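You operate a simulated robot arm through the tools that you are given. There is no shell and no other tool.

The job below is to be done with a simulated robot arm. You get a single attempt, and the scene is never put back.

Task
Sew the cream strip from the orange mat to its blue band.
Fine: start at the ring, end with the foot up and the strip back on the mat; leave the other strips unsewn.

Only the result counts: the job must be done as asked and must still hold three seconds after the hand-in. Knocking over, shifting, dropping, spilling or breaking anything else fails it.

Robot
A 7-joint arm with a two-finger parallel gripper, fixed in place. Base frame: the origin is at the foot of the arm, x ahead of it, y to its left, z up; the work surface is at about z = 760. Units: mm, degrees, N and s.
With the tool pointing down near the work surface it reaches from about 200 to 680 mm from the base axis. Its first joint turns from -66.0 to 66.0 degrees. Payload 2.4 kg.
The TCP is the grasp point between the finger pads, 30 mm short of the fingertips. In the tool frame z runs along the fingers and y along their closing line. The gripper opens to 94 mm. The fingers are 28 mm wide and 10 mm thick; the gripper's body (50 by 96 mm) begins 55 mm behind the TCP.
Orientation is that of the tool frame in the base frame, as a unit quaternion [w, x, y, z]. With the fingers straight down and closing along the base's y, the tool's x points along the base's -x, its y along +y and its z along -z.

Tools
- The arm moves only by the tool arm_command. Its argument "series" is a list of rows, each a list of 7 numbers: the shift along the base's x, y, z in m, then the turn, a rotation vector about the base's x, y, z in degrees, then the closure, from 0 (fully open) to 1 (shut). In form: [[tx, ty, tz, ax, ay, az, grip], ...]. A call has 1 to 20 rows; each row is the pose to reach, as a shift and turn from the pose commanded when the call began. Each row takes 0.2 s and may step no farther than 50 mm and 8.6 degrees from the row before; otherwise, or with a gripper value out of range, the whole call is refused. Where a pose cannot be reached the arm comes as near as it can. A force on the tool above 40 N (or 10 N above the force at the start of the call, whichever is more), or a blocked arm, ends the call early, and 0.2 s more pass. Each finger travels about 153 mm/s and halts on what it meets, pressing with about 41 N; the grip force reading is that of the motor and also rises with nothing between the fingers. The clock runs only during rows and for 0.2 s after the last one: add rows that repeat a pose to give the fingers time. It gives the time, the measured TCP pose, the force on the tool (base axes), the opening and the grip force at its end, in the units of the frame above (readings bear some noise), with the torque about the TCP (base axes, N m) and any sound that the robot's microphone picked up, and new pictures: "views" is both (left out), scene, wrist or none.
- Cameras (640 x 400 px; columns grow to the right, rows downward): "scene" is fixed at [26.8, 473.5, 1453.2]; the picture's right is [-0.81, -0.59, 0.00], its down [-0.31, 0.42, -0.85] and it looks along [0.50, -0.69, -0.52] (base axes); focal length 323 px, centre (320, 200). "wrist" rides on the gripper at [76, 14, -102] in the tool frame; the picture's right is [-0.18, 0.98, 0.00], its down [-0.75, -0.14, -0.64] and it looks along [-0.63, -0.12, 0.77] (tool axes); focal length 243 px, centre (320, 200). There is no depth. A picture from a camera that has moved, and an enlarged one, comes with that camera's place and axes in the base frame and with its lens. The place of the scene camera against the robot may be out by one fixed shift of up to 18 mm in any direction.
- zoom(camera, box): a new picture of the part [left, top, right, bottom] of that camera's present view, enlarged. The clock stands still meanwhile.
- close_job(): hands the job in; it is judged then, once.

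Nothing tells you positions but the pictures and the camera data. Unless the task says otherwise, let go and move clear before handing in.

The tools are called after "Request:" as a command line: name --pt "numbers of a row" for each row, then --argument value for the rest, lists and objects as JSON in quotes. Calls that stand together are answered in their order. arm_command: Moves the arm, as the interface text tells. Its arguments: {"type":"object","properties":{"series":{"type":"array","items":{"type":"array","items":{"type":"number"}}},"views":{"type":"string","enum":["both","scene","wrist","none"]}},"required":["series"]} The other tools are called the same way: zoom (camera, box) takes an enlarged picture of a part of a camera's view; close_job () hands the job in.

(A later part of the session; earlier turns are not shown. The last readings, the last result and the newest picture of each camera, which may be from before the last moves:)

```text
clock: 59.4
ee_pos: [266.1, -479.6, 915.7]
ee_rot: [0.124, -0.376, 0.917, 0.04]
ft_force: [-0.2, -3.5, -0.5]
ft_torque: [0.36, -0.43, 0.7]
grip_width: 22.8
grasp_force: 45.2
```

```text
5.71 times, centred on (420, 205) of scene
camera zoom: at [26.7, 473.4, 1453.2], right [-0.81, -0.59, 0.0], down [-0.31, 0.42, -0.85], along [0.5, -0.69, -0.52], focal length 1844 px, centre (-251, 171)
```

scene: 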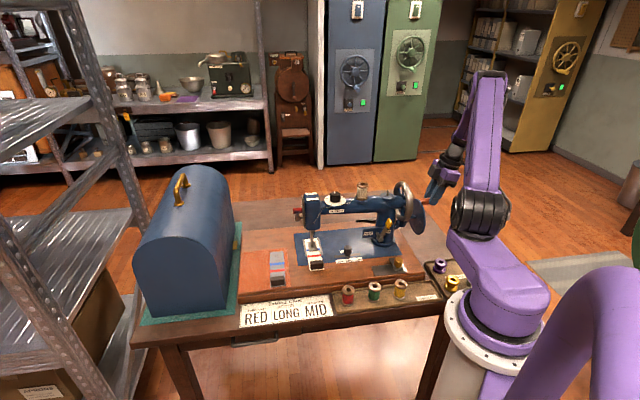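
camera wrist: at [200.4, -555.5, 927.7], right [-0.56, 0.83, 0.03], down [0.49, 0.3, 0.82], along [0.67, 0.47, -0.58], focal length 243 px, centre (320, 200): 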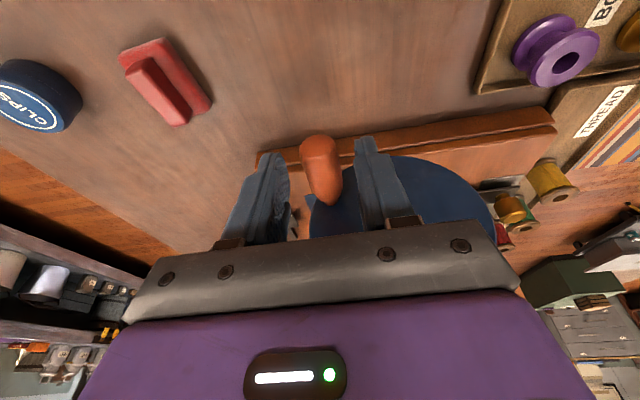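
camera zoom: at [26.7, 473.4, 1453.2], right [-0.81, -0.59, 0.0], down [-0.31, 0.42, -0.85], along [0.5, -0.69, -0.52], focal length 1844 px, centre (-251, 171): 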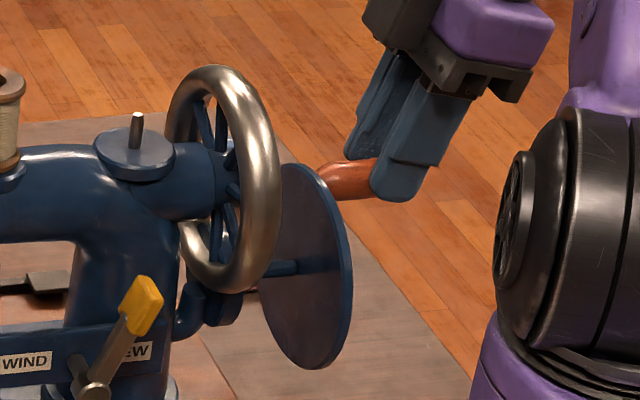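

Six stitches are done. The band's centre is about 15 mm from the needle, so about six more stitches (two turns) will end inside the band. Continuing.

Request:
arm_command --pt "0.0049 -0.0049 -0.0031 0 0 0 0.85" --pt "0.0094 -0.0094 -0.0071 0 0 0 0.85" --pt "0.0134 -0.0134 -0.0122 0 0 0 0.85" --pt "0.0168 -0.0168 -0.0181 0 0 0 0.85" --pt "0.0195 -0.0195 -0.0246 0 0 0 0.85" --pt "0.0214 -0.0214 -0.0317 0 0 0 0.85" --pt "0.0226 -0.0226 -0.039 0 0 0 0.85" --pt "0.0228 -0.0228 -0.0466 0 0 0 0.85" --pt "0.0223 -0.0223 -0.0541 0 0 0 0.85" --pt "0.0209 -0.0209 -0.0614 0 0 0 0.85" --pt "0.0187 -0.0187 -0.0683 0 0 0 0.85" --pt "0.0158 -0.0158 -0.0747 0 0 0 0.85" --pt "0.0122 -0.0122 -0.0803 0 0 0 0.85" --pt "0.008 -0.008 -0.085 0 0 0 0.85" --pt "0.0033 -0.0033 -0.0888 0 0 0 0.85" --pt "-0.0017 0.0017 -0.0914 0 0 0 0.85" --pt "-0.007 0.007 -0.093 0 0 0 0.85" --pt "-0.0124 0.0124 -0.0933 0 0 0 0.85" --pt "-0.0177 0.0177 -0.0925 0 0 0 0.85" --pt "-0.0229 0.0229 -0.0905 0 0 0 0.85" --views "none"

Request:
zoom --camera "scene" --box '[303, 224, 323, 252]'

```text
clock: 63.6
ee_pos: [241.5, -454.9, 825.4]
ee_rot: [0.123, -0.377, 0.917, 0.041]
ft_force: [-1.1, -0.8, 1.9]
ft_torque: [-0.7, 0.71, 0.68]
grip_width: 22.7
grasp_force: 45.4
```

```text
14.29 times, centred on (313, 238) of scene
camera zoom: at [26.8, 473.5, 1453.1], right [-0.81, -0.59, 0.0], down [-0.31, 0.42, -0.85], along [0.5, -0.69, -0.52], focal length 4609 px, centre (420, -343)
```

zoom: 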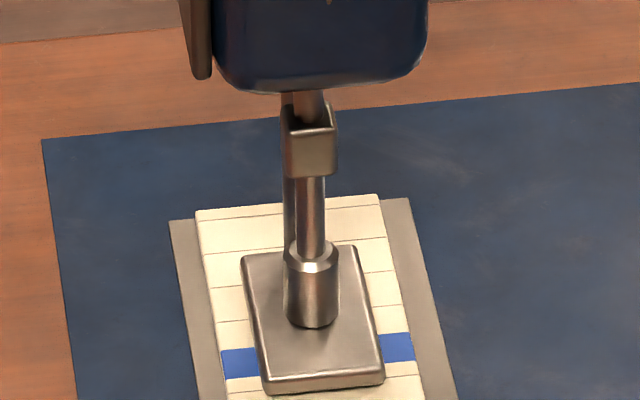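

Request:
arm_command --pt "-0.0049 0.0049 0.0031 0 0 0 0.85" --pt "-0.0094 0.0094 0.0071 0 0 0 0.85" --pt "-0.0134 0.0134 0.0122 0 0 0 0.85" --pt "-0.0168 0.0168 0.0181 0 0 0 0.85" --pt "-0.0195 0.0195 0.0246 0 0 0 0.85" --pt "-0.0214 0.0214 0.0317 0 0 0 0.85" --pt "-0.0226 0.0226 0.039 0 0 0 0.85" --pt "-0.0228 0.0228 0.0466 0 0 0 0.85" --pt "-0.0223 0.0223 0.0541 0 0 0 0.85" --pt "-0.0209 0.0209 0.0614 0 0 0 0.85" --pt "-0.0187 0.0187 0.0683 0 0 0 0.85" --pt "-0.0158 0.0158 0.0747 0 0 0 0.85" --pt "-0.0122 0.0122 0.0803 0 0 0 0.85" --pt "-0.008 0.008 0.085 0 0 0 0.85" --pt "-0.0033 0.0033 0.0888 0 0 0 0.85" --pt "0.0017 -0.0017 0.0914 0 0 0 0.85" --pt "0.007 -0.007 0.093 0 0 0 0.85" --pt "0.0124 -0.0124 0.0933 0 0 0 0.85" --pt "0.0177 -0.0177 0.0925 0 0 0 0.85" --pt "0.0229 -0.0229 0.0905 0 0 0 0.85" --views "none"

Request:
zoom --camera "scene" --box '[303, 224, 323, 252]'

```text
clock: 67.8
ee_pos: [265.0, -478.4, 916.4]
ee_rot: [0.124, -0.377, 0.917, 0.042]
ft_force: [-2.7, -2.0, -6.4]
ft_torque: [-0.35, 0.38, 0.81]
grip_width: 22.7
grasp_force: 45.0
```

```text
14.29 times, centred on (313, 238) of scene
camera zoom: at [26.8, 473.3, 1453.2], right [-0.81, -0.59, 0.0], down [-0.31, 0.42, -0.85], along [0.5, -0.69, -0.52], focal length 4609 px, centre (420, -343)
```

zoom: 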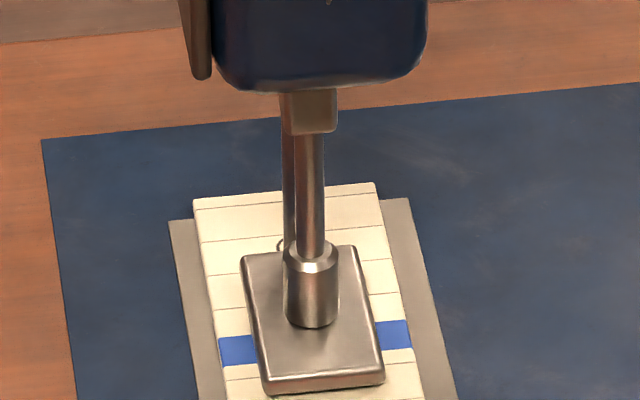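

Request:
zoom --camera "scene" --box '[308, 235, 318, 241]'

Request:
arm_command --pt "0.0049 -0.0049 -0.0031 0 0 0 0.85" --pt "0.0094 -0.0094 -0.0071 0 0 0 0.85" --pt "0.0134 -0.0134 -0.0122 0 0 0 0.85" --pt "0.0168 -0.0168 -0.0181 0 0 0 0.85" --pt "0.0195 -0.0195 -0.0246 0 0 0 0.85" --pt "0.0214 -0.0214 -0.0317 0 0 0 0.85" --pt "0.0226 -0.0226 -0.039 0 0 0 0.85" --pt "0.0228 -0.0228 -0.0466 0 0 0 0.85" --pt "0.0223 -0.0223 -0.0541 0 0 0 0.85" --pt "0.0209 -0.0209 -0.0614 0 0 0 0.85" --pt "0.0187 -0.0187 -0.0683 0 0 0 0.85" --views "none"

Request:
zoom --camera "scene" --box '[303, 224, 323, 252]'

```text
16.00 times, centred on (313, 238) of scene
camera zoom: at [26.8, 473.3, 1453.2], right [-0.81, -0.59, 0.0], down [-0.31, 0.42, -0.85], along [0.5, -0.69, -0.52], focal length 5162 px, centre (432, -408)
```

zoom: 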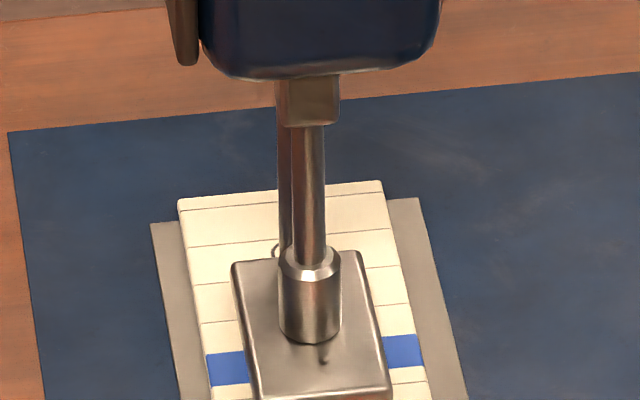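

```text
clock: 70.2
ee_pos: [284.2, -497.3, 848.3]
ee_rot: [0.124, -0.376, 0.917, 0.042]
ft_force: [-14.8, 12.1, 9.2]
ft_torque: [0.22, 0.4, 0.85]
grip_width: 22.7
grasp_force: 45.5
```

```text
14.29 times, centred on (313, 238) of scene
camera zoom: at [26.3, 473.9, 1453.0], right [-0.81, -0.59, 0.0], down [-0.31, 0.42, -0.85], along [0.5, -0.69, -0.52], focal length 4609 px, centre (420, -343)
```

zoom: 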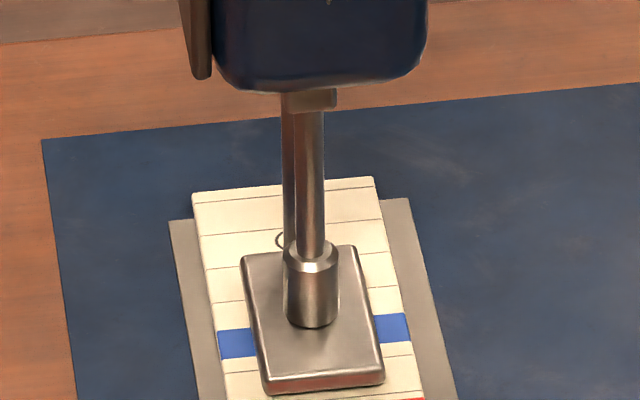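

Ten stitches are in, and the band is reaching the needle. I'll do two more stitches to end inside the band with the needle up.

Request:
arm_command --pt "-0.0029 0.0029 -0.0063 0 0 0 0.85" --pt "-0.0065 0.0065 -0.012 0 0 0 0.85" --pt "-0.0107 0.0107 -0.0167 0 0 0 0.85" --pt "-0.0154 0.0154 -0.0205 0 0 0 0.85" --pt "-0.0204 0.0204 -0.0231 0 0 0 0.85" --pt "-0.0257 0.0257 -0.0247 0 0 0 0.85" --pt "-0.031 0.031 -0.025 0 0 0 0.85" --pt "-0.0364 0.0364 -0.0242 0 0 0 0.85" --pt "-0.0416 0.0416 -0.0222 0 0 0 0.85" --pt "-0.0465 0.0465 -0.0191 0 0 0 0.85" --pt "-0.051 0.051 -0.015 0 0 0 0.85" --pt "-0.055 0.055 -0.01 0 0 0 0.85" --pt "-0.0584 0.0584 -0.0041 0 0 0 0.85" --pt "-0.0611 0.0611 0.0025 0 0 0 0.85" --pt "-0.063 0.063 0.0095 0 0 0 0.85" --pt "-0.0641 0.0641 0.0169 0 0 0 0.85" --pt "-0.0644 0.0644 0.0244 0 0 0 0.85" --views "none"

Request:
zoom --camera "scene" --box '[303, 224, 323, 252]'

```text
clock: 73.8
ee_pos: [219.5, -432.2, 871.5]
ee_rot: [0.124, -0.377, 0.917, 0.042]
ft_force: [-3.6, 1.6, 1.2]
ft_torque: [0.26, -0.14, 0.79]
grip_width: 22.9
grasp_force: 44.4
```

```text
14.29 times, centred on (313, 238) of scene
camera zoom: at [26.7, 473.5, 1453.1], right [-0.81, -0.59, 0.0], down [-0.31, 0.42, -0.85], along [0.5, -0.69, -0.52], focal length 4609 px, centre (420, -343)
```

zoom: 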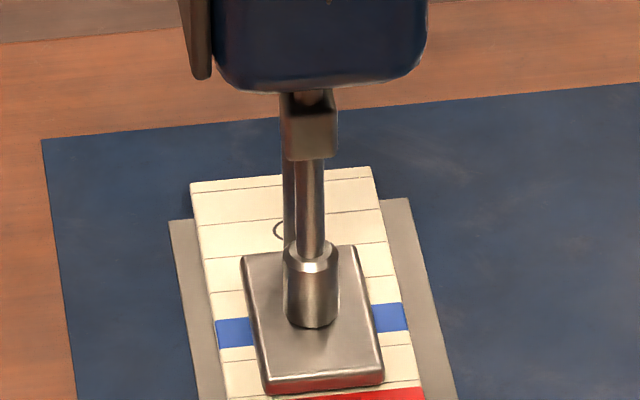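

Request:
arm_command --pt "0.0006 -0.0006 0.0075 0 0 0 0.85" --pt "0.002 -0.002 0.0148 0 0 0 0.85" --pt "0.0042 -0.0042 0.0217 0 0 0 0.85" --pt "0.0071 -0.0071 0.028 0 0 0 0.85" --pt "0.0107 -0.0107 0.0336 0 0 0 0.85" --pt "0.0149 -0.0149 0.0383 0 0 0 0.85" --pt "0.0195 -0.0195 0.0421 0 0 0 0.85" --pt "0.0245 -0.0245 0.0447 0 0 0 0.85" --pt "0.0298 -0.0298 0.0462 0 0 0 0.85" --pt "0.0343 -0.0343 0.0466 0 0 0 0.85" --views "scene"

Request:
zoom --camera "scene" --box '[303, 224, 323, 252]'

Request:
zoom --camera "scene" --box '[385, 170, 455, 240]'

```text
clock: 76.0
ee_pos: [255.1, -468.1, 918.4]
ee_rot: [0.124, -0.376, 0.917, 0.04]
ft_force: [-1.7, -2.0, -4.6]
ft_torque: [0.15, -0.16, 0.74]
grip_width: 22.9
grasp_force: 45.6
```

scene: 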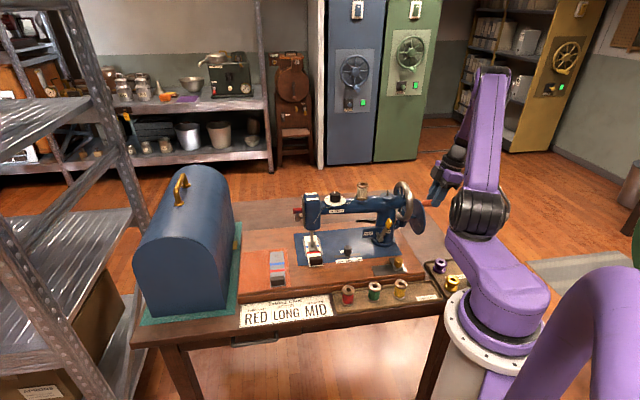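

```text
14.29 times, centred on (313, 238) of scene
camera zoom: at [26.8, 473.4, 1453.2], right [-0.81, -0.59, 0.0], down [-0.31, 0.42, -0.85], along [0.5, -0.69, -0.52], focal length 4609 px, centre (420, -343)
```

zoom: 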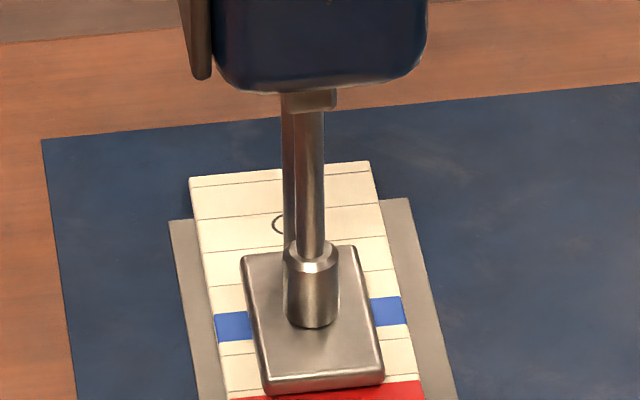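

```text
5.71 times, centred on (420, 205) of scene
camera zoom: at [26.8, 473.4, 1453.2], right [-0.81, -0.59, 0.0], down [-0.31, 0.42, -0.85], along [0.5, -0.69, -0.52], focal length 1844 px, centre (-251, 171)
```

zoom: 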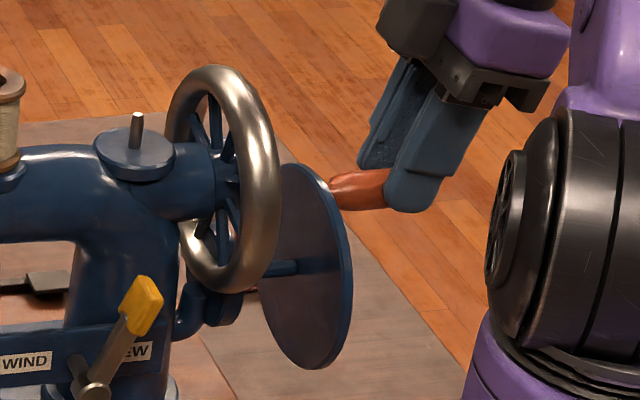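

The needle is up and the needle point is inside the blue band. I'll release the crank, rise and straighten the tool.

Request:
arm_command --pt "0 0 0 0 0 0 0.7" --pt "0 0 0 0 0 0 0.55" --pt "0 0 0 0 0 0 0.55" --pt "0 0 0.03 0 0 0 0.55" --pt "0 0 0.07 0 0 0 0.55" --pt "0 0 0.11 0 0 0 0.55" --pt "0 0 0.15 -4.85 5.7 0.2 0.55" --pt "0 0 0.17 -9.7 11.4 0.4 0.55" --views "both"

Request:
zoom --camera "scene" --box '[303, 224, 323, 252]'

```text
clock: 77.8
ee_pos: [254.1, -466.8, 1090.1]
ee_rot: [-0.001, -0.382, 0.924, 0.001]
ft_force: [-0.4, 0.1, 0.4]
ft_torque: [0.0, 0.0, 0.03]
grip_width: 42.3
grasp_force: 0.1
camera wrist: at [189.6, -510.6, 1192.5], right [-0.56, 0.83, 0.0], down [0.64, 0.43, 0.64], along [0.53, 0.36, -0.77], focal length 243 px, centre (320, 200)
```

scene: 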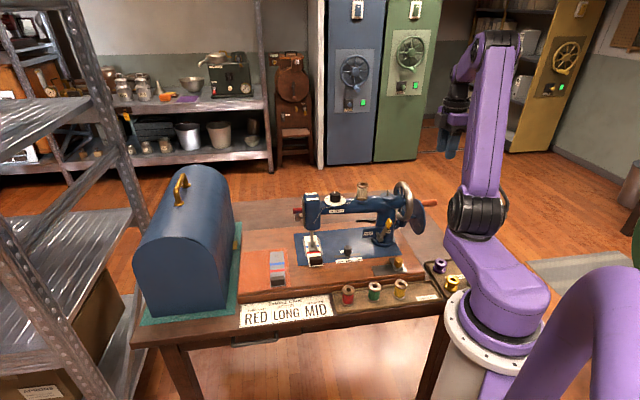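
wrist: 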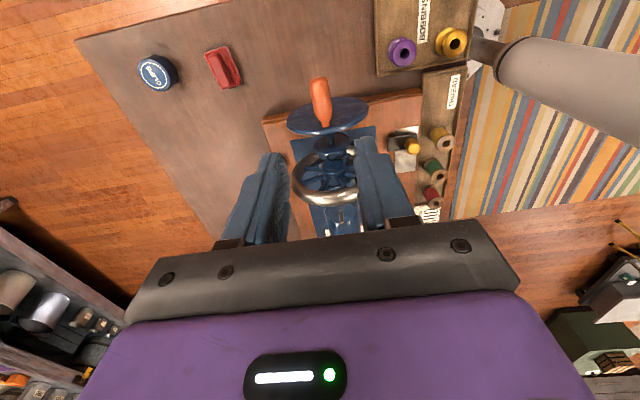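

```text
14.29 times, centred on (313, 238) of scene
camera zoom: at [26.8, 473.5, 1453.1], right [-0.81, -0.59, 0.0], down [-0.31, 0.42, -0.85], along [0.5, -0.69, -0.52], focal length 4609 px, centre (420, -343)
```

zoom: 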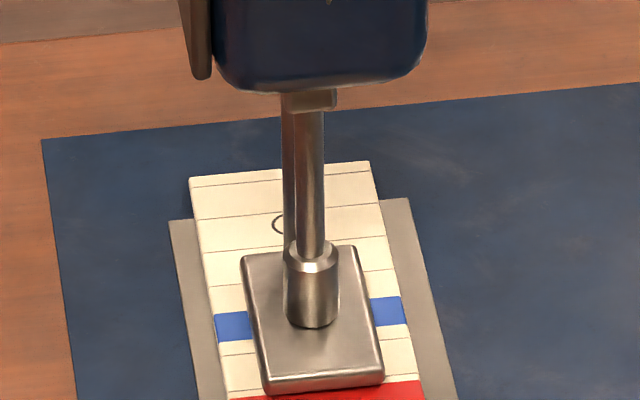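

Now I'll turn the gripper back to -45° and move in front of the foot lever's knob, which is now forward near (540, -123, 935).

Request:
arm_command --pt "0.02 0.028 0 0 0 -7.5 0.6" --pt "0.042 0.059 0 0 0 -15 0.7" --pt "0.064 0.09 0 0 0 -22.5 0.8" --pt "0.086 0.122 0 0 0 -30 0.9" --pt "0.108 0.153 0 0 0 -37.5 1" --pt "0.13 0.185 0 0 0 -45 1" --pt "0.152 0.216 0 0 0 -52.5 1" --pt "0.174 0.247 0 0 0 -60 1" --pt "0.196 0.278 0 0 0 -67.5 1" --pt "0.218 0.309 0 0 0 -75 1" --pt "0.24 0.34 0 0 0 -82.5 1" --pt "0.262 0.371 0 0 0 -90 1" --views "both"

Request:
zoom --camera "wrist" --box '[220, 60, 420, 220]'

Request:
zoom --camera "scene" --box '[270, 170, 345, 250]'

```text
clock: 80.4
ee_pos: [517.3, -95.4, 1087.4]
ee_rot: [0.0, 0.382, 0.924, 0.002]
ft_force: [0.5, -0.2, -0.1]
ft_torque: [-0.04, -0.03, -0.01]
grip_width: 0.0
grasp_force: 33.5
camera wrist: at [472.2, -30.9, 1190.4], right [0.83, 0.56, 0.0], down [0.43, -0.63, 0.64], along [0.36, -0.53, -0.77], focal length 243 px, centre (320, 200)
```

scene: 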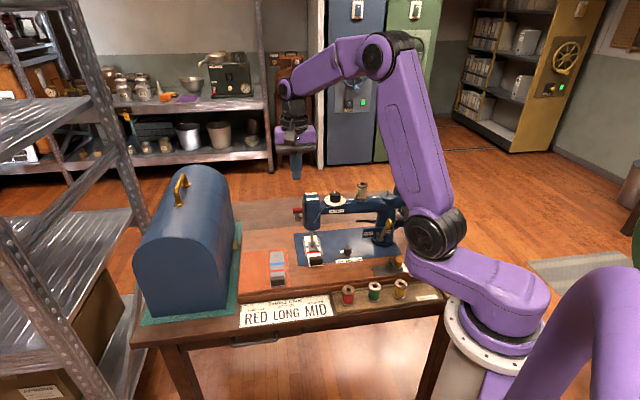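
wrist: 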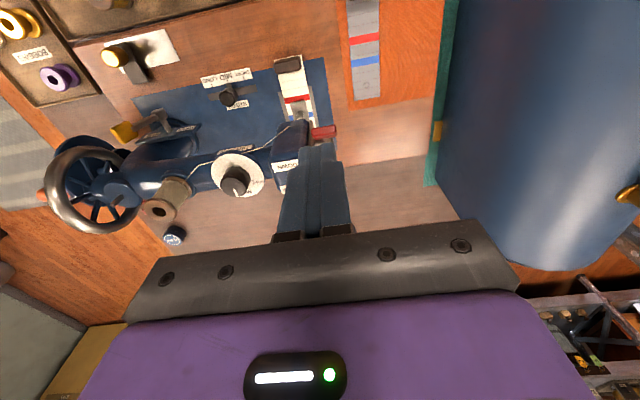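

```text
2.50 times, centred on (320, 140) of wrist
camera zoom: at [472.2, -30.9, 1190.4], right [0.83, 0.56, 0.0], down [0.43, -0.63, 0.64], along [0.36, -0.53, -0.77], focal length 606 px, centre (320, 350)
```

zoom: 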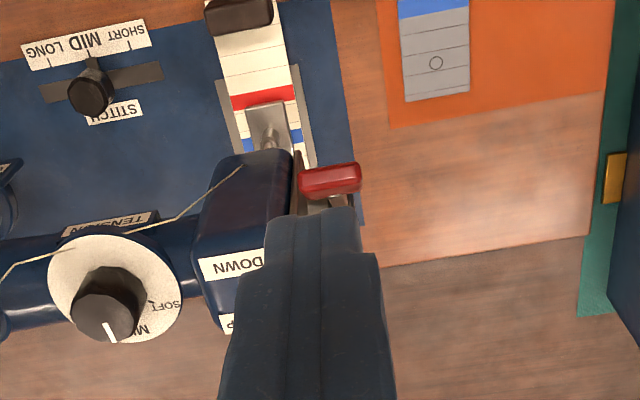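

```text
5.00 times, centred on (308, 210) of scene
camera zoom: at [26.8, 473.5, 1453.1], right [-0.81, -0.59, 0.0], down [-0.31, 0.42, -0.85], along [0.5, -0.69, -0.52], focal length 1613 px, centre (382, 150)
```

zoom: 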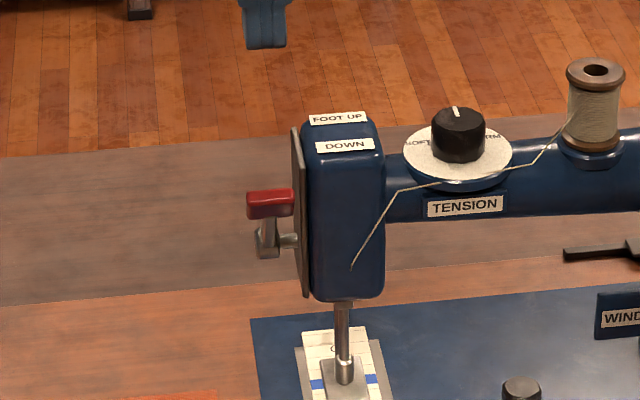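

The knob is about 11 mm behind my fingertips' line. I'll descend in front of it, then push it back to FOOT UP.

Request:
arm_command --pt "0 0 -0.04 0 0 0 1" --pt "0 0 -0.08 0 0 0 1" --pt "0 0 -0.12 0 0 0 1" --pt "0 0 -0.13 0 0 0 1" --views "none"

Request:
zoom --camera "scene" --box '[270, 170, 345, 250]'

```text
clock: 81.4
ee_pos: [516.8, -98.3, 959.7]
ee_rot: [0.0, 0.383, 0.924, 0.001]
ft_force: [0.0, 0.3, 0.6]
ft_torque: [0.01, -0.01, 0.01]
grip_width: 0.0
grasp_force: 33.1
```

```text
5.00 times, centred on (308, 210) of scene
camera zoom: at [26.8, 473.5, 1453.2], right [-0.81, -0.59, 0.0], down [-0.31, 0.42, -0.85], along [0.5, -0.69, -0.52], focal length 1613 px, centre (382, 150)
```

zoom: 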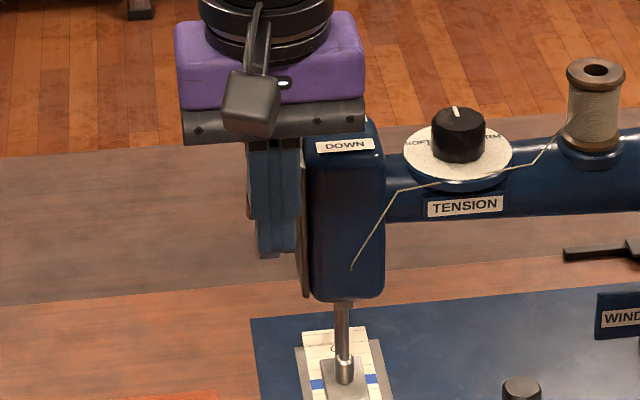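

Request:
arm_command --pt "0.0021 0.0021 0 0 0 0 1" --pt "0.0078 -0.0036 0 0 0 0 1" --pt "0.0134 -0.0092 0 0 0 0 1" --pt "0.0191 -0.0149 0 0 0 0 1" --pt "0.0247 -0.0205 0 0 0 0 1" --pt "0.0304 -0.0262 0 0 0 0 1" --pt "0.036 -0.0318 0 0 0 0 1" --pt "0.0417 -0.0375 0 0 0 0 1" --views "none"

Request:
zoom --camera "scene" --box '[270, 170, 345, 250]'

```text
clock: 83.2
ee_pos: [555.9, -133.1, 958.5]
ee_rot: [0.0, 0.383, 0.924, 0.0]
ft_force: [0.4, 0.5, 0.4]
ft_torque: [0.01, 0.0, 0.01]
grip_width: 0.0
grasp_force: 33.4
```

```text
5.00 times, centred on (308, 210) of scene
camera zoom: at [26.8, 473.5, 1453.2], right [-0.81, -0.59, 0.0], down [-0.31, 0.42, -0.85], along [0.5, -0.69, -0.52], focal length 1613 px, centre (382, 150)
```

zoom: 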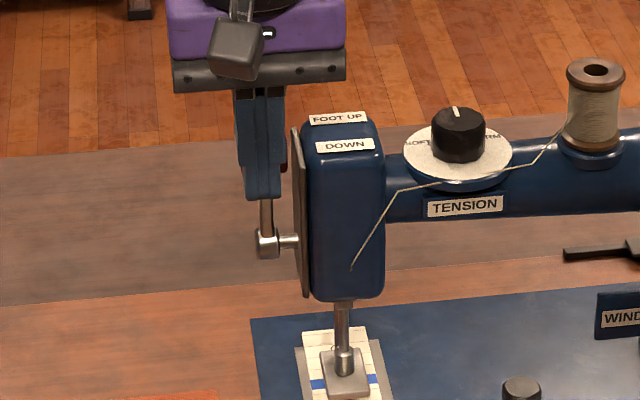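

Request:
arm_command --pt "0 0 0.04 0 0 0 1" --pt "-0.01 0.01 0.085 0 0 0 1" --pt "-0.035 0.04 0.11 0 0 0 1" --pt "-0.06 0.075 0.12 0 0 0 0.8" --pt "-0.09 0.11 0.12 0 0 0 0.5" --views "both"

Request:
zoom --camera "scene" --box '[270, 170, 345, 250]'

Request:
zoom --camera "scene" --box '[303, 224, 323, 252]'

Request:
zoom --camera "wrist" --box '[260, 100, 400, 220]'

```text
clock: 84.4
ee_pos: [467.2, -24.3, 1078.0]
ee_rot: [0.0, 0.384, 0.923, 0.001]
ft_force: [0.9, 0.2, -0.1]
ft_torque: [-0.01, -0.01, -0.02]
grip_width: 47.1
grasp_force: 0.1
camera wrist: at [422.8, 40.6, 1180.7], right [0.83, 0.56, 0.0], down [0.43, -0.63, 0.64], along [0.36, -0.53, -0.77], focal length 243 px, centre (320, 200)
```

scene: 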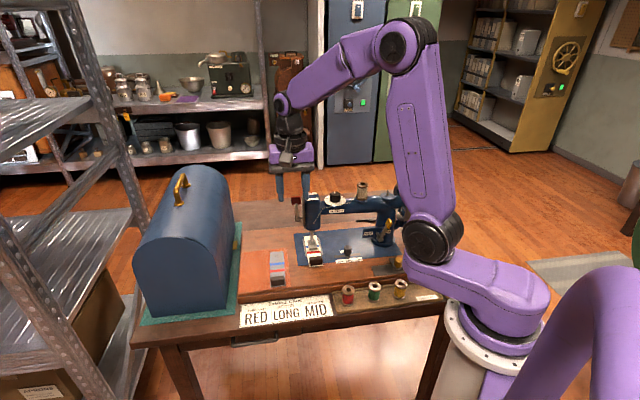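
wrist: 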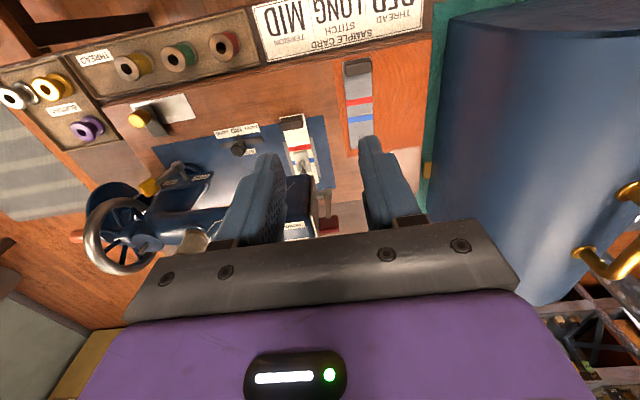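

```text
5.00 times, centred on (308, 210) of scene
camera zoom: at [26.8, 473.5, 1453.1], right [-0.81, -0.59, 0.0], down [-0.31, 0.42, -0.85], along [0.5, -0.69, -0.52], focal length 1613 px, centre (382, 150)
```

zoom: 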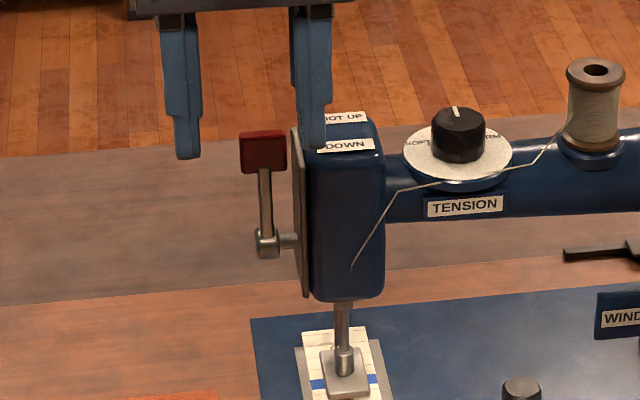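

```text
14.29 times, centred on (313, 238) of scene
camera zoom: at [26.8, 473.5, 1453.1], right [-0.81, -0.59, 0.0], down [-0.31, 0.42, -0.85], along [0.5, -0.69, -0.52], focal length 4609 px, centre (420, -343)
```

zoom: 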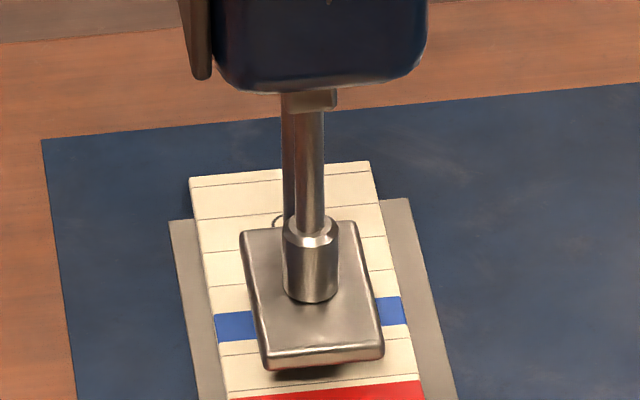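

```text
3.33 times, centred on (330, 160) of wrist
camera zoom: at [422.8, 40.6, 1180.7], right [0.83, 0.56, 0.0], down [0.43, -0.63, 0.64], along [0.36, -0.53, -0.77], focal length 809 px, centre (287, 333)
```

zoom: 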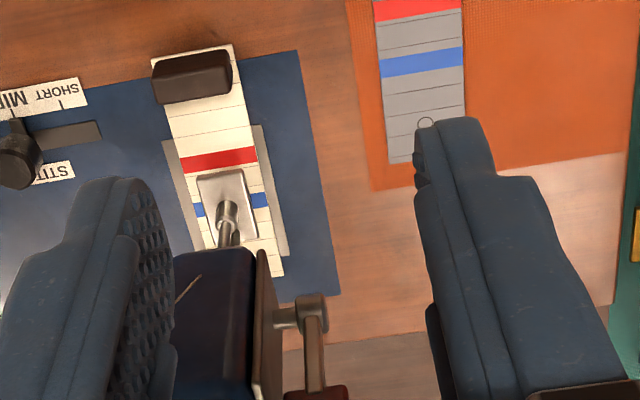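

The lever is only near vertical and the foot is about half raised. I'll push the knob further back to the full UP position.

Request:
arm_command --pt "0.02 -0.025 0 0 0 0 0.8" --pt "0.042 -0.052 0 0 0 0 1" --pt "0.064 -0.08 0 0 0 0 1" --pt "0.08 -0.098 0 0 0 0 1" --pt "0.08 -0.098 -0.04 0 0 0 1" --pt "0.08 -0.098 -0.08 0 0 0 1" --pt "0.08 -0.098 -0.12 0 0 0 1" --views "none"

Request:
arm_command --pt "0.005 -0.005 0 0 0 0 1" --pt "0.01 -0.01 0 0 0 0 1" --pt "0.015 -0.015 0 0 0 0 1" --pt "0.02 -0.02 0 0 0 0 1" --pt "0.025 -0.025 0 0 0 0 1" --pt "0.029 -0.029 0 0 0 0 1" --pt "0.032 -0.032 0 0 0 0 1" --views "none"

Request:
zoom --camera "scene" --box '[270, 170, 345, 250]'

Request:
zoom --camera "scene" --box '[303, 224, 323, 252]'

```text
clock: 86.0
ee_pos: [547.4, -124.7, 957.2]
ee_rot: [0.0, 0.382, 0.924, 0.002]
ft_force: [0.4, 0.3, 0.2]
ft_torque: [-0.01, 0.0, 0.0]
grip_width: 0.1
grasp_force: 32.7
```

```text
clock: 87.6
ee_pos: [580.3, -154.4, 959.6]
ee_rot: [0.001, 0.383, 0.924, 0.001]
ft_force: [0.0, 0.0, 0.1]
ft_torque: [-0.02, -0.03, 0.01]
grip_width: 0.0
grasp_force: 33.1
```

```text
5.00 times, centred on (308, 210) of scene
camera zoom: at [26.8, 473.5, 1453.2], right [-0.81, -0.59, 0.0], down [-0.31, 0.42, -0.85], along [0.5, -0.69, -0.52], focal length 1613 px, centre (382, 150)
```

zoom: 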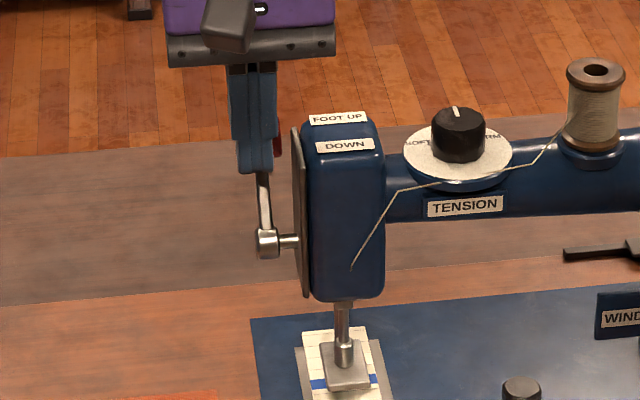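

```text
14.29 times, centred on (313, 238) of scene
camera zoom: at [26.8, 473.5, 1453.2], right [-0.81, -0.59, 0.0], down [-0.31, 0.42, -0.85], along [0.5, -0.69, -0.52], focal length 4609 px, centre (420, -343)
```

zoom: 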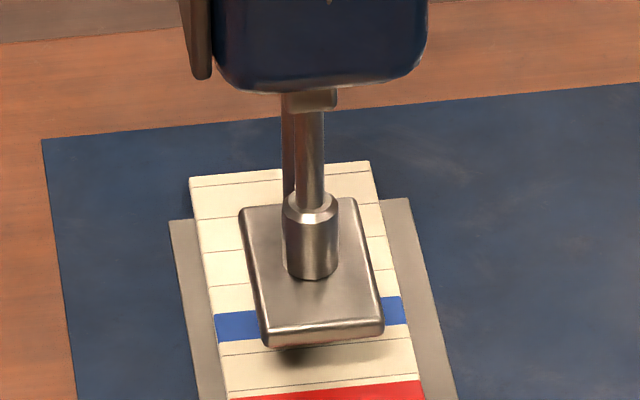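

The foot is fully up again. Next I'll retract and move over the strip's block. I'll tilt about 12° forward so the gripper's rear box clears the machine head, since the strip has fed 37 mm toward it.

Request:
arm_command --pt "0 0 0.04 0 0 0 1" --pt "0 0 0.08 0 0 0 1" --pt "0 0 0.12 0 0 0 1" --pt "-0.035 0.015 0.12 0 0 0 0.8" --pt "-0.075 0.03 0.12 -4.25 -4.25 0 0.6" --pt "-0.106 0.036 0.12 -8.5 -8.5 0 0.4" --pt "-0.106 0.036 0.09 -8.5 -8.5 0 0.4" --pt "-0.106 0.036 0.05 -8.5 -8.5 0 0.4" --pt "-0.106 0.036 0.01 -8.5 -8.5 0 0.4" --pt "-0.106 0.036 -0.03 -8.5 -8.5 0 0.4" --views "both"

Request:
zoom --camera "wrist" --box '[230, 80, 410, 240]'

Request:
zoom --camera "scene" --box '[275, 180, 355, 275]'

```text
clock: 89.8
ee_pos: [474.3, -118.6, 927.1]
ee_rot: [0.097, 0.379, 0.919, -0.039]
ft_force: [-0.4, 0.0, -0.3]
ft_torque: [-0.02, 0.02, 0.01]
grip_width: 56.6
grasp_force: 0.0
camera wrist: at [415.2, -39.9, 1011.9], right [0.82, 0.57, 0.04], down [0.33, -0.53, 0.78], along [0.47, -0.63, -0.62], focal length 243 px, centre (320, 200)
```

scene: 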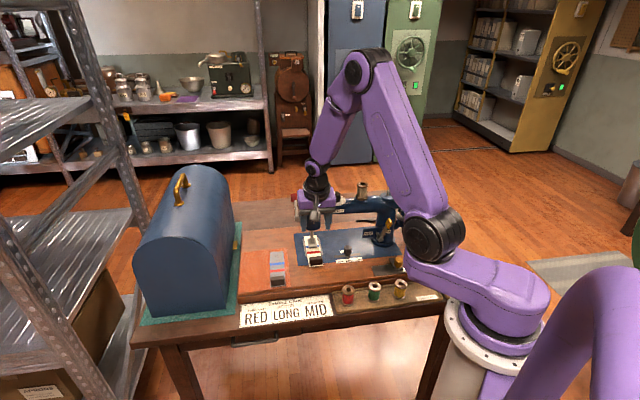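
wrist: 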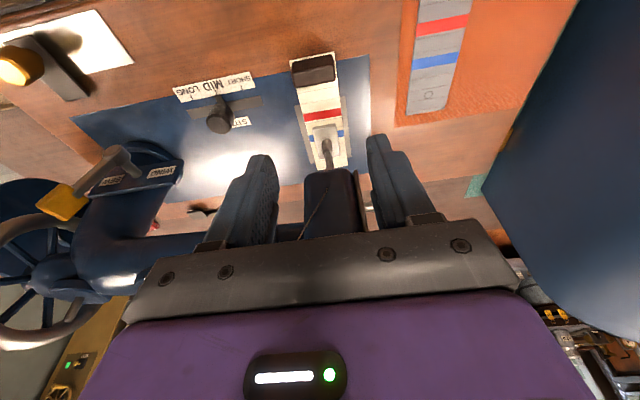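

```text
2.50 times, centred on (320, 160) of wrist
camera zoom: at [415.2, -39.9, 1011.9], right [0.82, 0.57, 0.04], down [0.33, -0.53, 0.78], along [0.47, -0.63, -0.62], focal length 606 px, centre (320, 300)
```

zoom: 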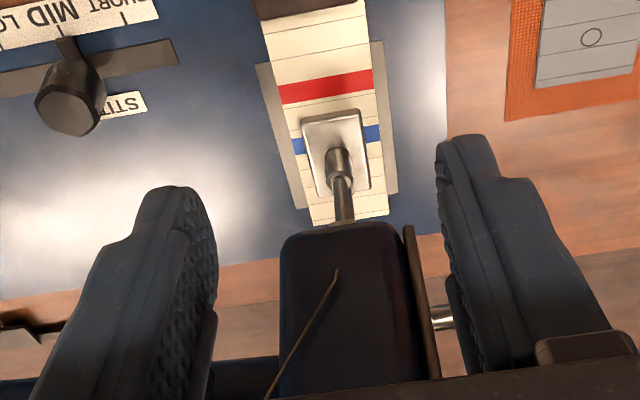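

```text
4.21 times, centred on (315, 228) of scene
camera zoom: at [26.8, 473.5, 1453.2], right [-0.81, -0.59, 0.0], down [-0.31, 0.42, -0.85], along [0.5, -0.69, -0.52], focal length 1358 px, centre (341, 84)
```

zoom: 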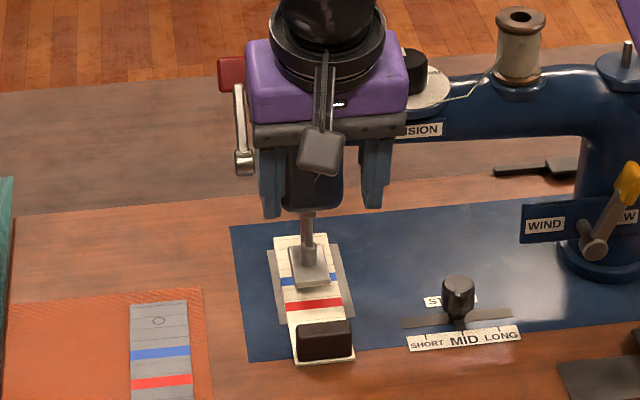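

Request:
arm_command --pt "0 0 -0.04 0 0 0 0.4" --pt "0 0 -0.08 0 0 0 0.4" --pt "0 0 -0.1 0 0 0 0.4" --views "both"

Request:
zoom --camera "wrist" --box '[240, 80, 400, 220]'

Request:
zoom --camera "scene" --box '[275, 180, 355, 275]'

```text
clock: 90.6
ee_pos: [473.6, -117.8, 828.7]
ee_rot: [0.097, 0.38, 0.919, -0.038]
ft_force: [-0.8, -0.3, 1.0]
ft_torque: [-0.01, -0.03, 0.0]
grip_width: 56.6
grasp_force: 0.0
camera wrist: at [415.2, -39.2, 912.7], right [0.82, 0.57, 0.04], down [0.33, -0.53, 0.78], along [0.47, -0.63, -0.62], focal length 243 px, centre (320, 200)
```

scene: 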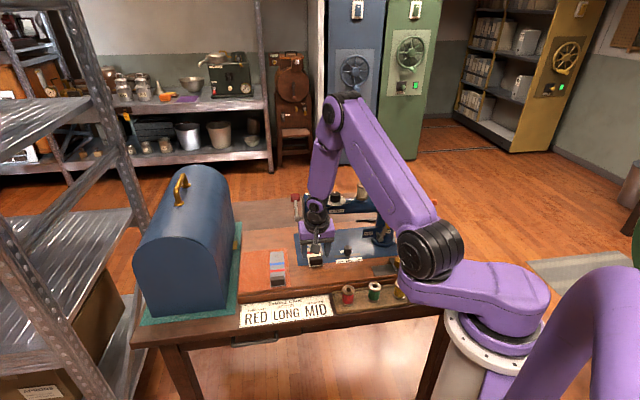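
wrist: 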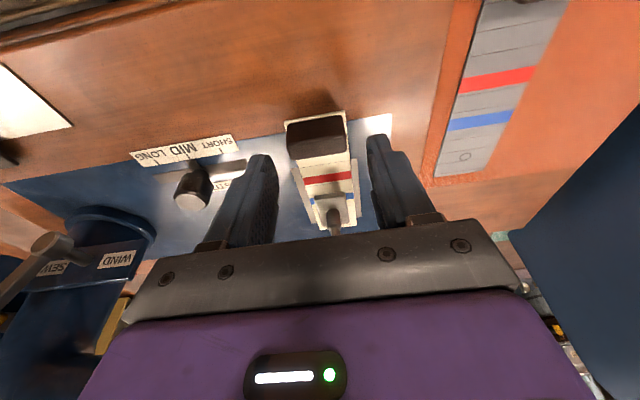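

```text
2.86 times, centred on (320, 150) of wrist
camera zoom: at [415.2, -39.2, 912.7], right [0.82, 0.57, 0.04], down [0.33, -0.53, 0.78], along [0.47, -0.63, -0.62], focal length 693 px, centre (320, 343)
```

zoom: 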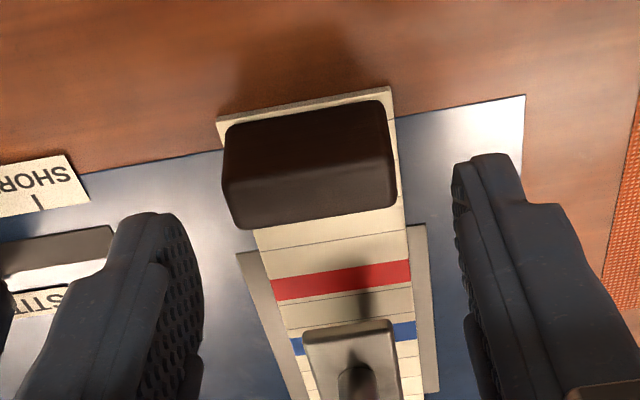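

```text
4.21 times, centred on (315, 228) of scene
camera zoom: at [26.8, 473.5, 1453.2], right [-0.81, -0.59, 0.0], down [-0.31, 0.42, -0.85], along [0.5, -0.69, -0.52], focal length 1358 px, centre (341, 84)
```

zoom: 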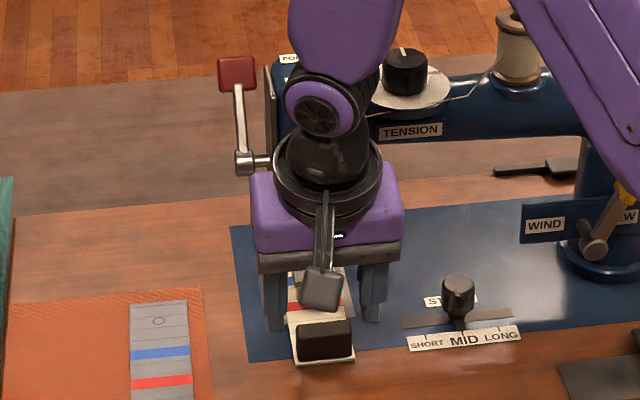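

Request:
arm_command --pt "0.001 -0.0015 -0.012 0 0 0 0.4" --pt "0.001 -0.0015 -0.02 0 0 0 0.4" --pt "0.001 -0.0015 -0.0245 0 0 0 0.4" --views "wrist"

Request:
zoom --camera "wrist" --box '[240, 80, 400, 220]'

Request:
zoom --camera "scene" --box '[285, 220, 345, 275]'

```text
clock: 91.4
ee_pos: [473.9, -120.2, 804.1]
ee_rot: [0.097, 0.38, 0.919, -0.039]
ft_force: [0.4, -0.3, 0.0]
ft_torque: [0.02, -0.01, 0.02]
grip_width: 56.7
grasp_force: 0.1
camera wrist: at [415.9, -41.2, 888.6], right [0.82, 0.57, 0.04], down [0.33, -0.53, 0.78], along [0.47, -0.63, -0.62], focal length 243 px, centre (320, 200)
```

wrist: 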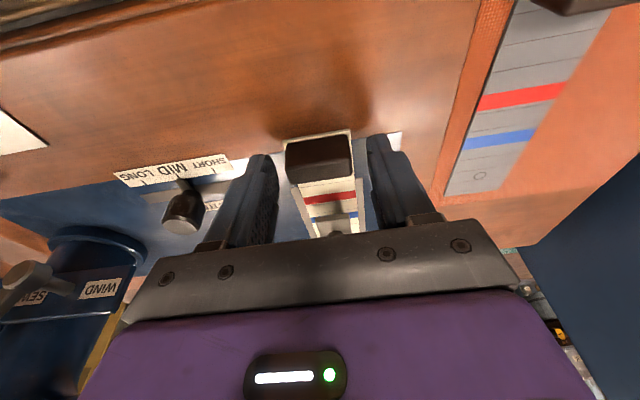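

```text
2.86 times, centred on (320, 150) of wrist
camera zoom: at [415.9, -41.2, 888.6], right [0.82, 0.57, 0.04], down [0.33, -0.53, 0.78], along [0.47, -0.63, -0.62], focal length 693 px, centre (320, 343)
```

zoom: 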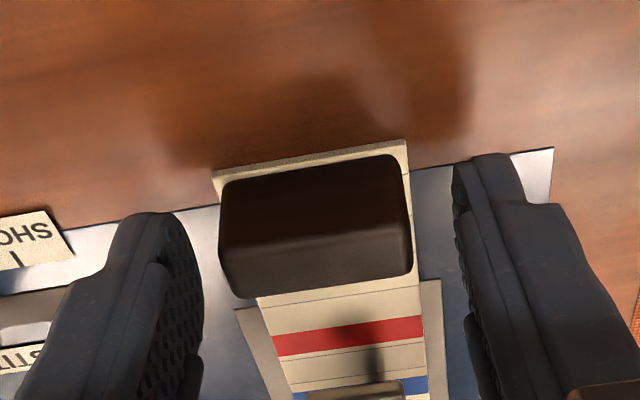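

```text
7.27 times, centred on (315, 248) of scene
camera zoom: at [26.8, 473.5, 1453.2], right [-0.81, -0.59, 0.0], down [-0.31, 0.42, -0.85], along [0.5, -0.69, -0.52], focal length 2346 px, centre (356, -146)
```

zoom: 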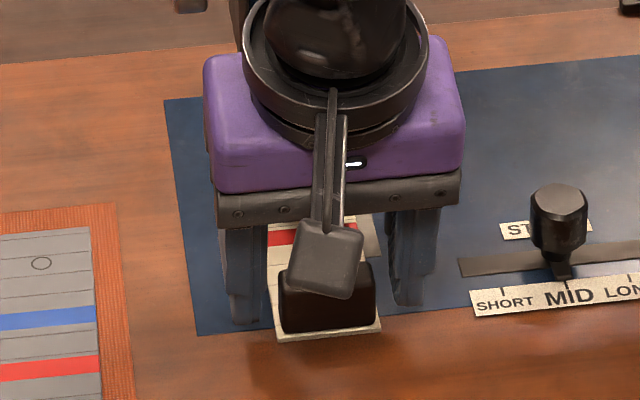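

Request:
arm_command --pt "-0.0025 0.0025 0 0 0 0 0.4" --pt "-0.0025 0.0025 0 0 0 0 0.55" --pt "-0.0025 0.0025 0 0 0 0 0.7" --pt "-0.0025 0.0025 0 0 0 0 0.7" --pt "-0.0025 0.0025 0 0 0 0 0.7" --views "wrist"

Request:
zoom --camera "wrist" --box '[240, 80, 400, 220]'

```text
clock: 92.6
ee_pos: [472.7, -118.3, 803.4]
ee_rot: [0.097, 0.38, 0.919, -0.039]
ft_force: [-0.5, 0.0, 0.6]
ft_torque: [0.01, -0.01, -0.03]
grip_width: 38.5
grasp_force: 40.8
camera wrist: at [413.5, -38.6, 888.6], right [0.82, 0.57, 0.04], down [0.33, -0.53, 0.78], along [0.47, -0.63, -0.62], focal length 243 px, centre (320, 200)
```

wrist: 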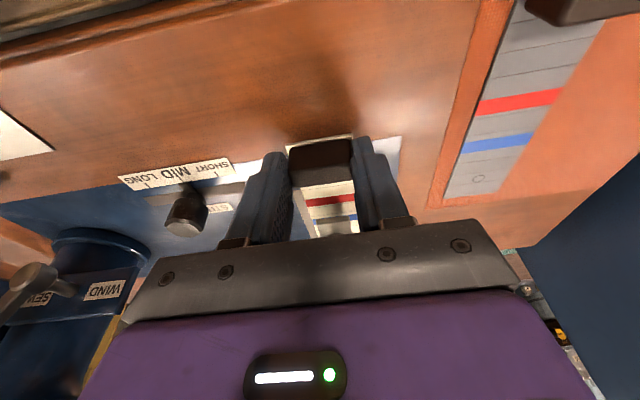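

```text
2.86 times, centred on (320, 150) of wrist
camera zoom: at [413.5, -38.6, 888.6], right [0.82, 0.57, 0.04], down [0.33, -0.53, 0.78], along [0.47, -0.63, -0.62], focal length 693 px, centre (320, 343)
```

zoom: 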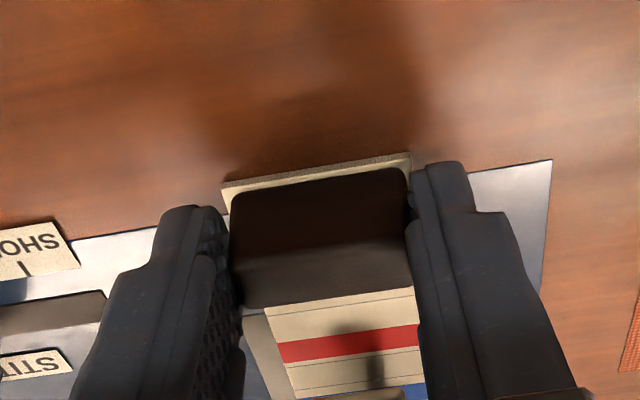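

Gripped. I'll lift 3 mm and draw the strip straight out to the front from under the foot.

Request:
arm_command --pt "0 0 0.003 0 0 0 0.7" --pt "-0.006 0.006 0.003 0 0 0 0.7" --pt "-0.014 0.014 0.003 0 0 0 0.7" --pt "-0.022 0.022 0.003 0 0 0 0.7" --pt "-0.03 0.03 0.003 0 0 0 0.7" --pt "-0.038 0.038 0.003 0 0 0 0.7" --pt "-0.046 0.046 0.003 0 0 0 0.7" --pt "-0.054 0.054 0.003 0 0 0 0.7" --pt "-0.062 0.062 0.003 0 0 0 0.7" --pt "-0.068 0.068 0.003 0 0 0 0.7" --views "both"

Request:
zoom --camera "scene" --box '[280, 205, 360, 295]'

```text
clock: 94.8
ee_pos: [404.8, -50.3, 807.4]
ee_rot: [0.097, 0.38, 0.919, -0.039]
ft_force: [0.0, -0.1, -0.7]
ft_torque: [0.02, 0.0, 0.0]
grip_width: 38.5
grasp_force: 40.8
camera wrist: at [345.4, 29.2, 891.6], right [0.82, 0.57, 0.04], down [0.33, -0.53, 0.78], along [0.47, -0.63, -0.62], focal length 243 px, centre (320, 200)
```

scene: 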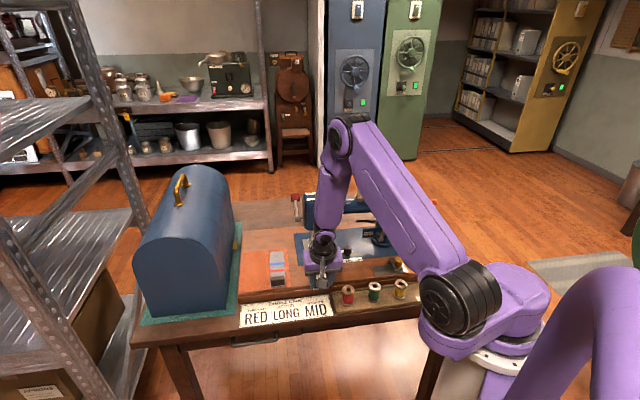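
wrist: 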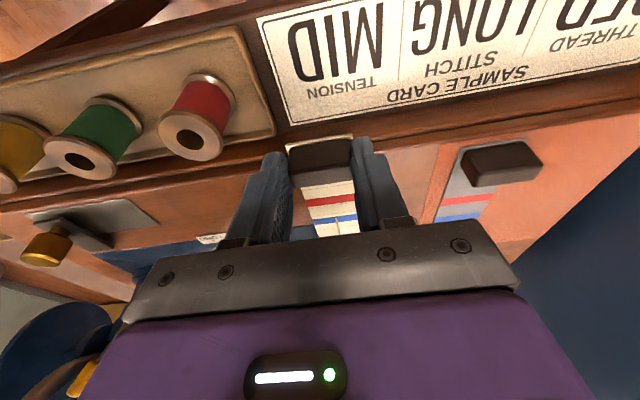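

```text
4.44 times, centred on (320, 250) of scene
camera zoom: at [26.8, 473.5, 1453.2], right [-0.81, -0.59, 0.0], down [-0.31, 0.42, -0.85], along [0.5, -0.69, -0.52], focal length 1434 px, centre (320, -22)
```

zoom: 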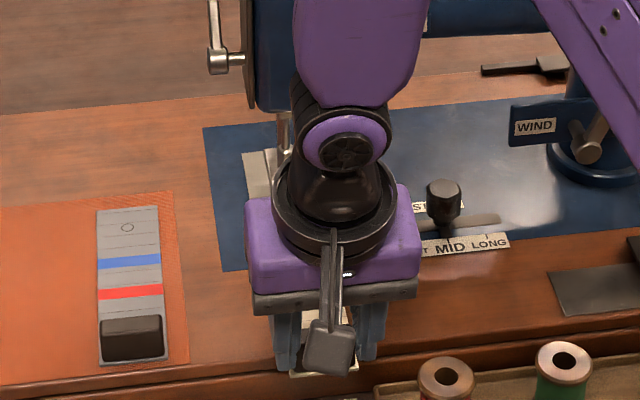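

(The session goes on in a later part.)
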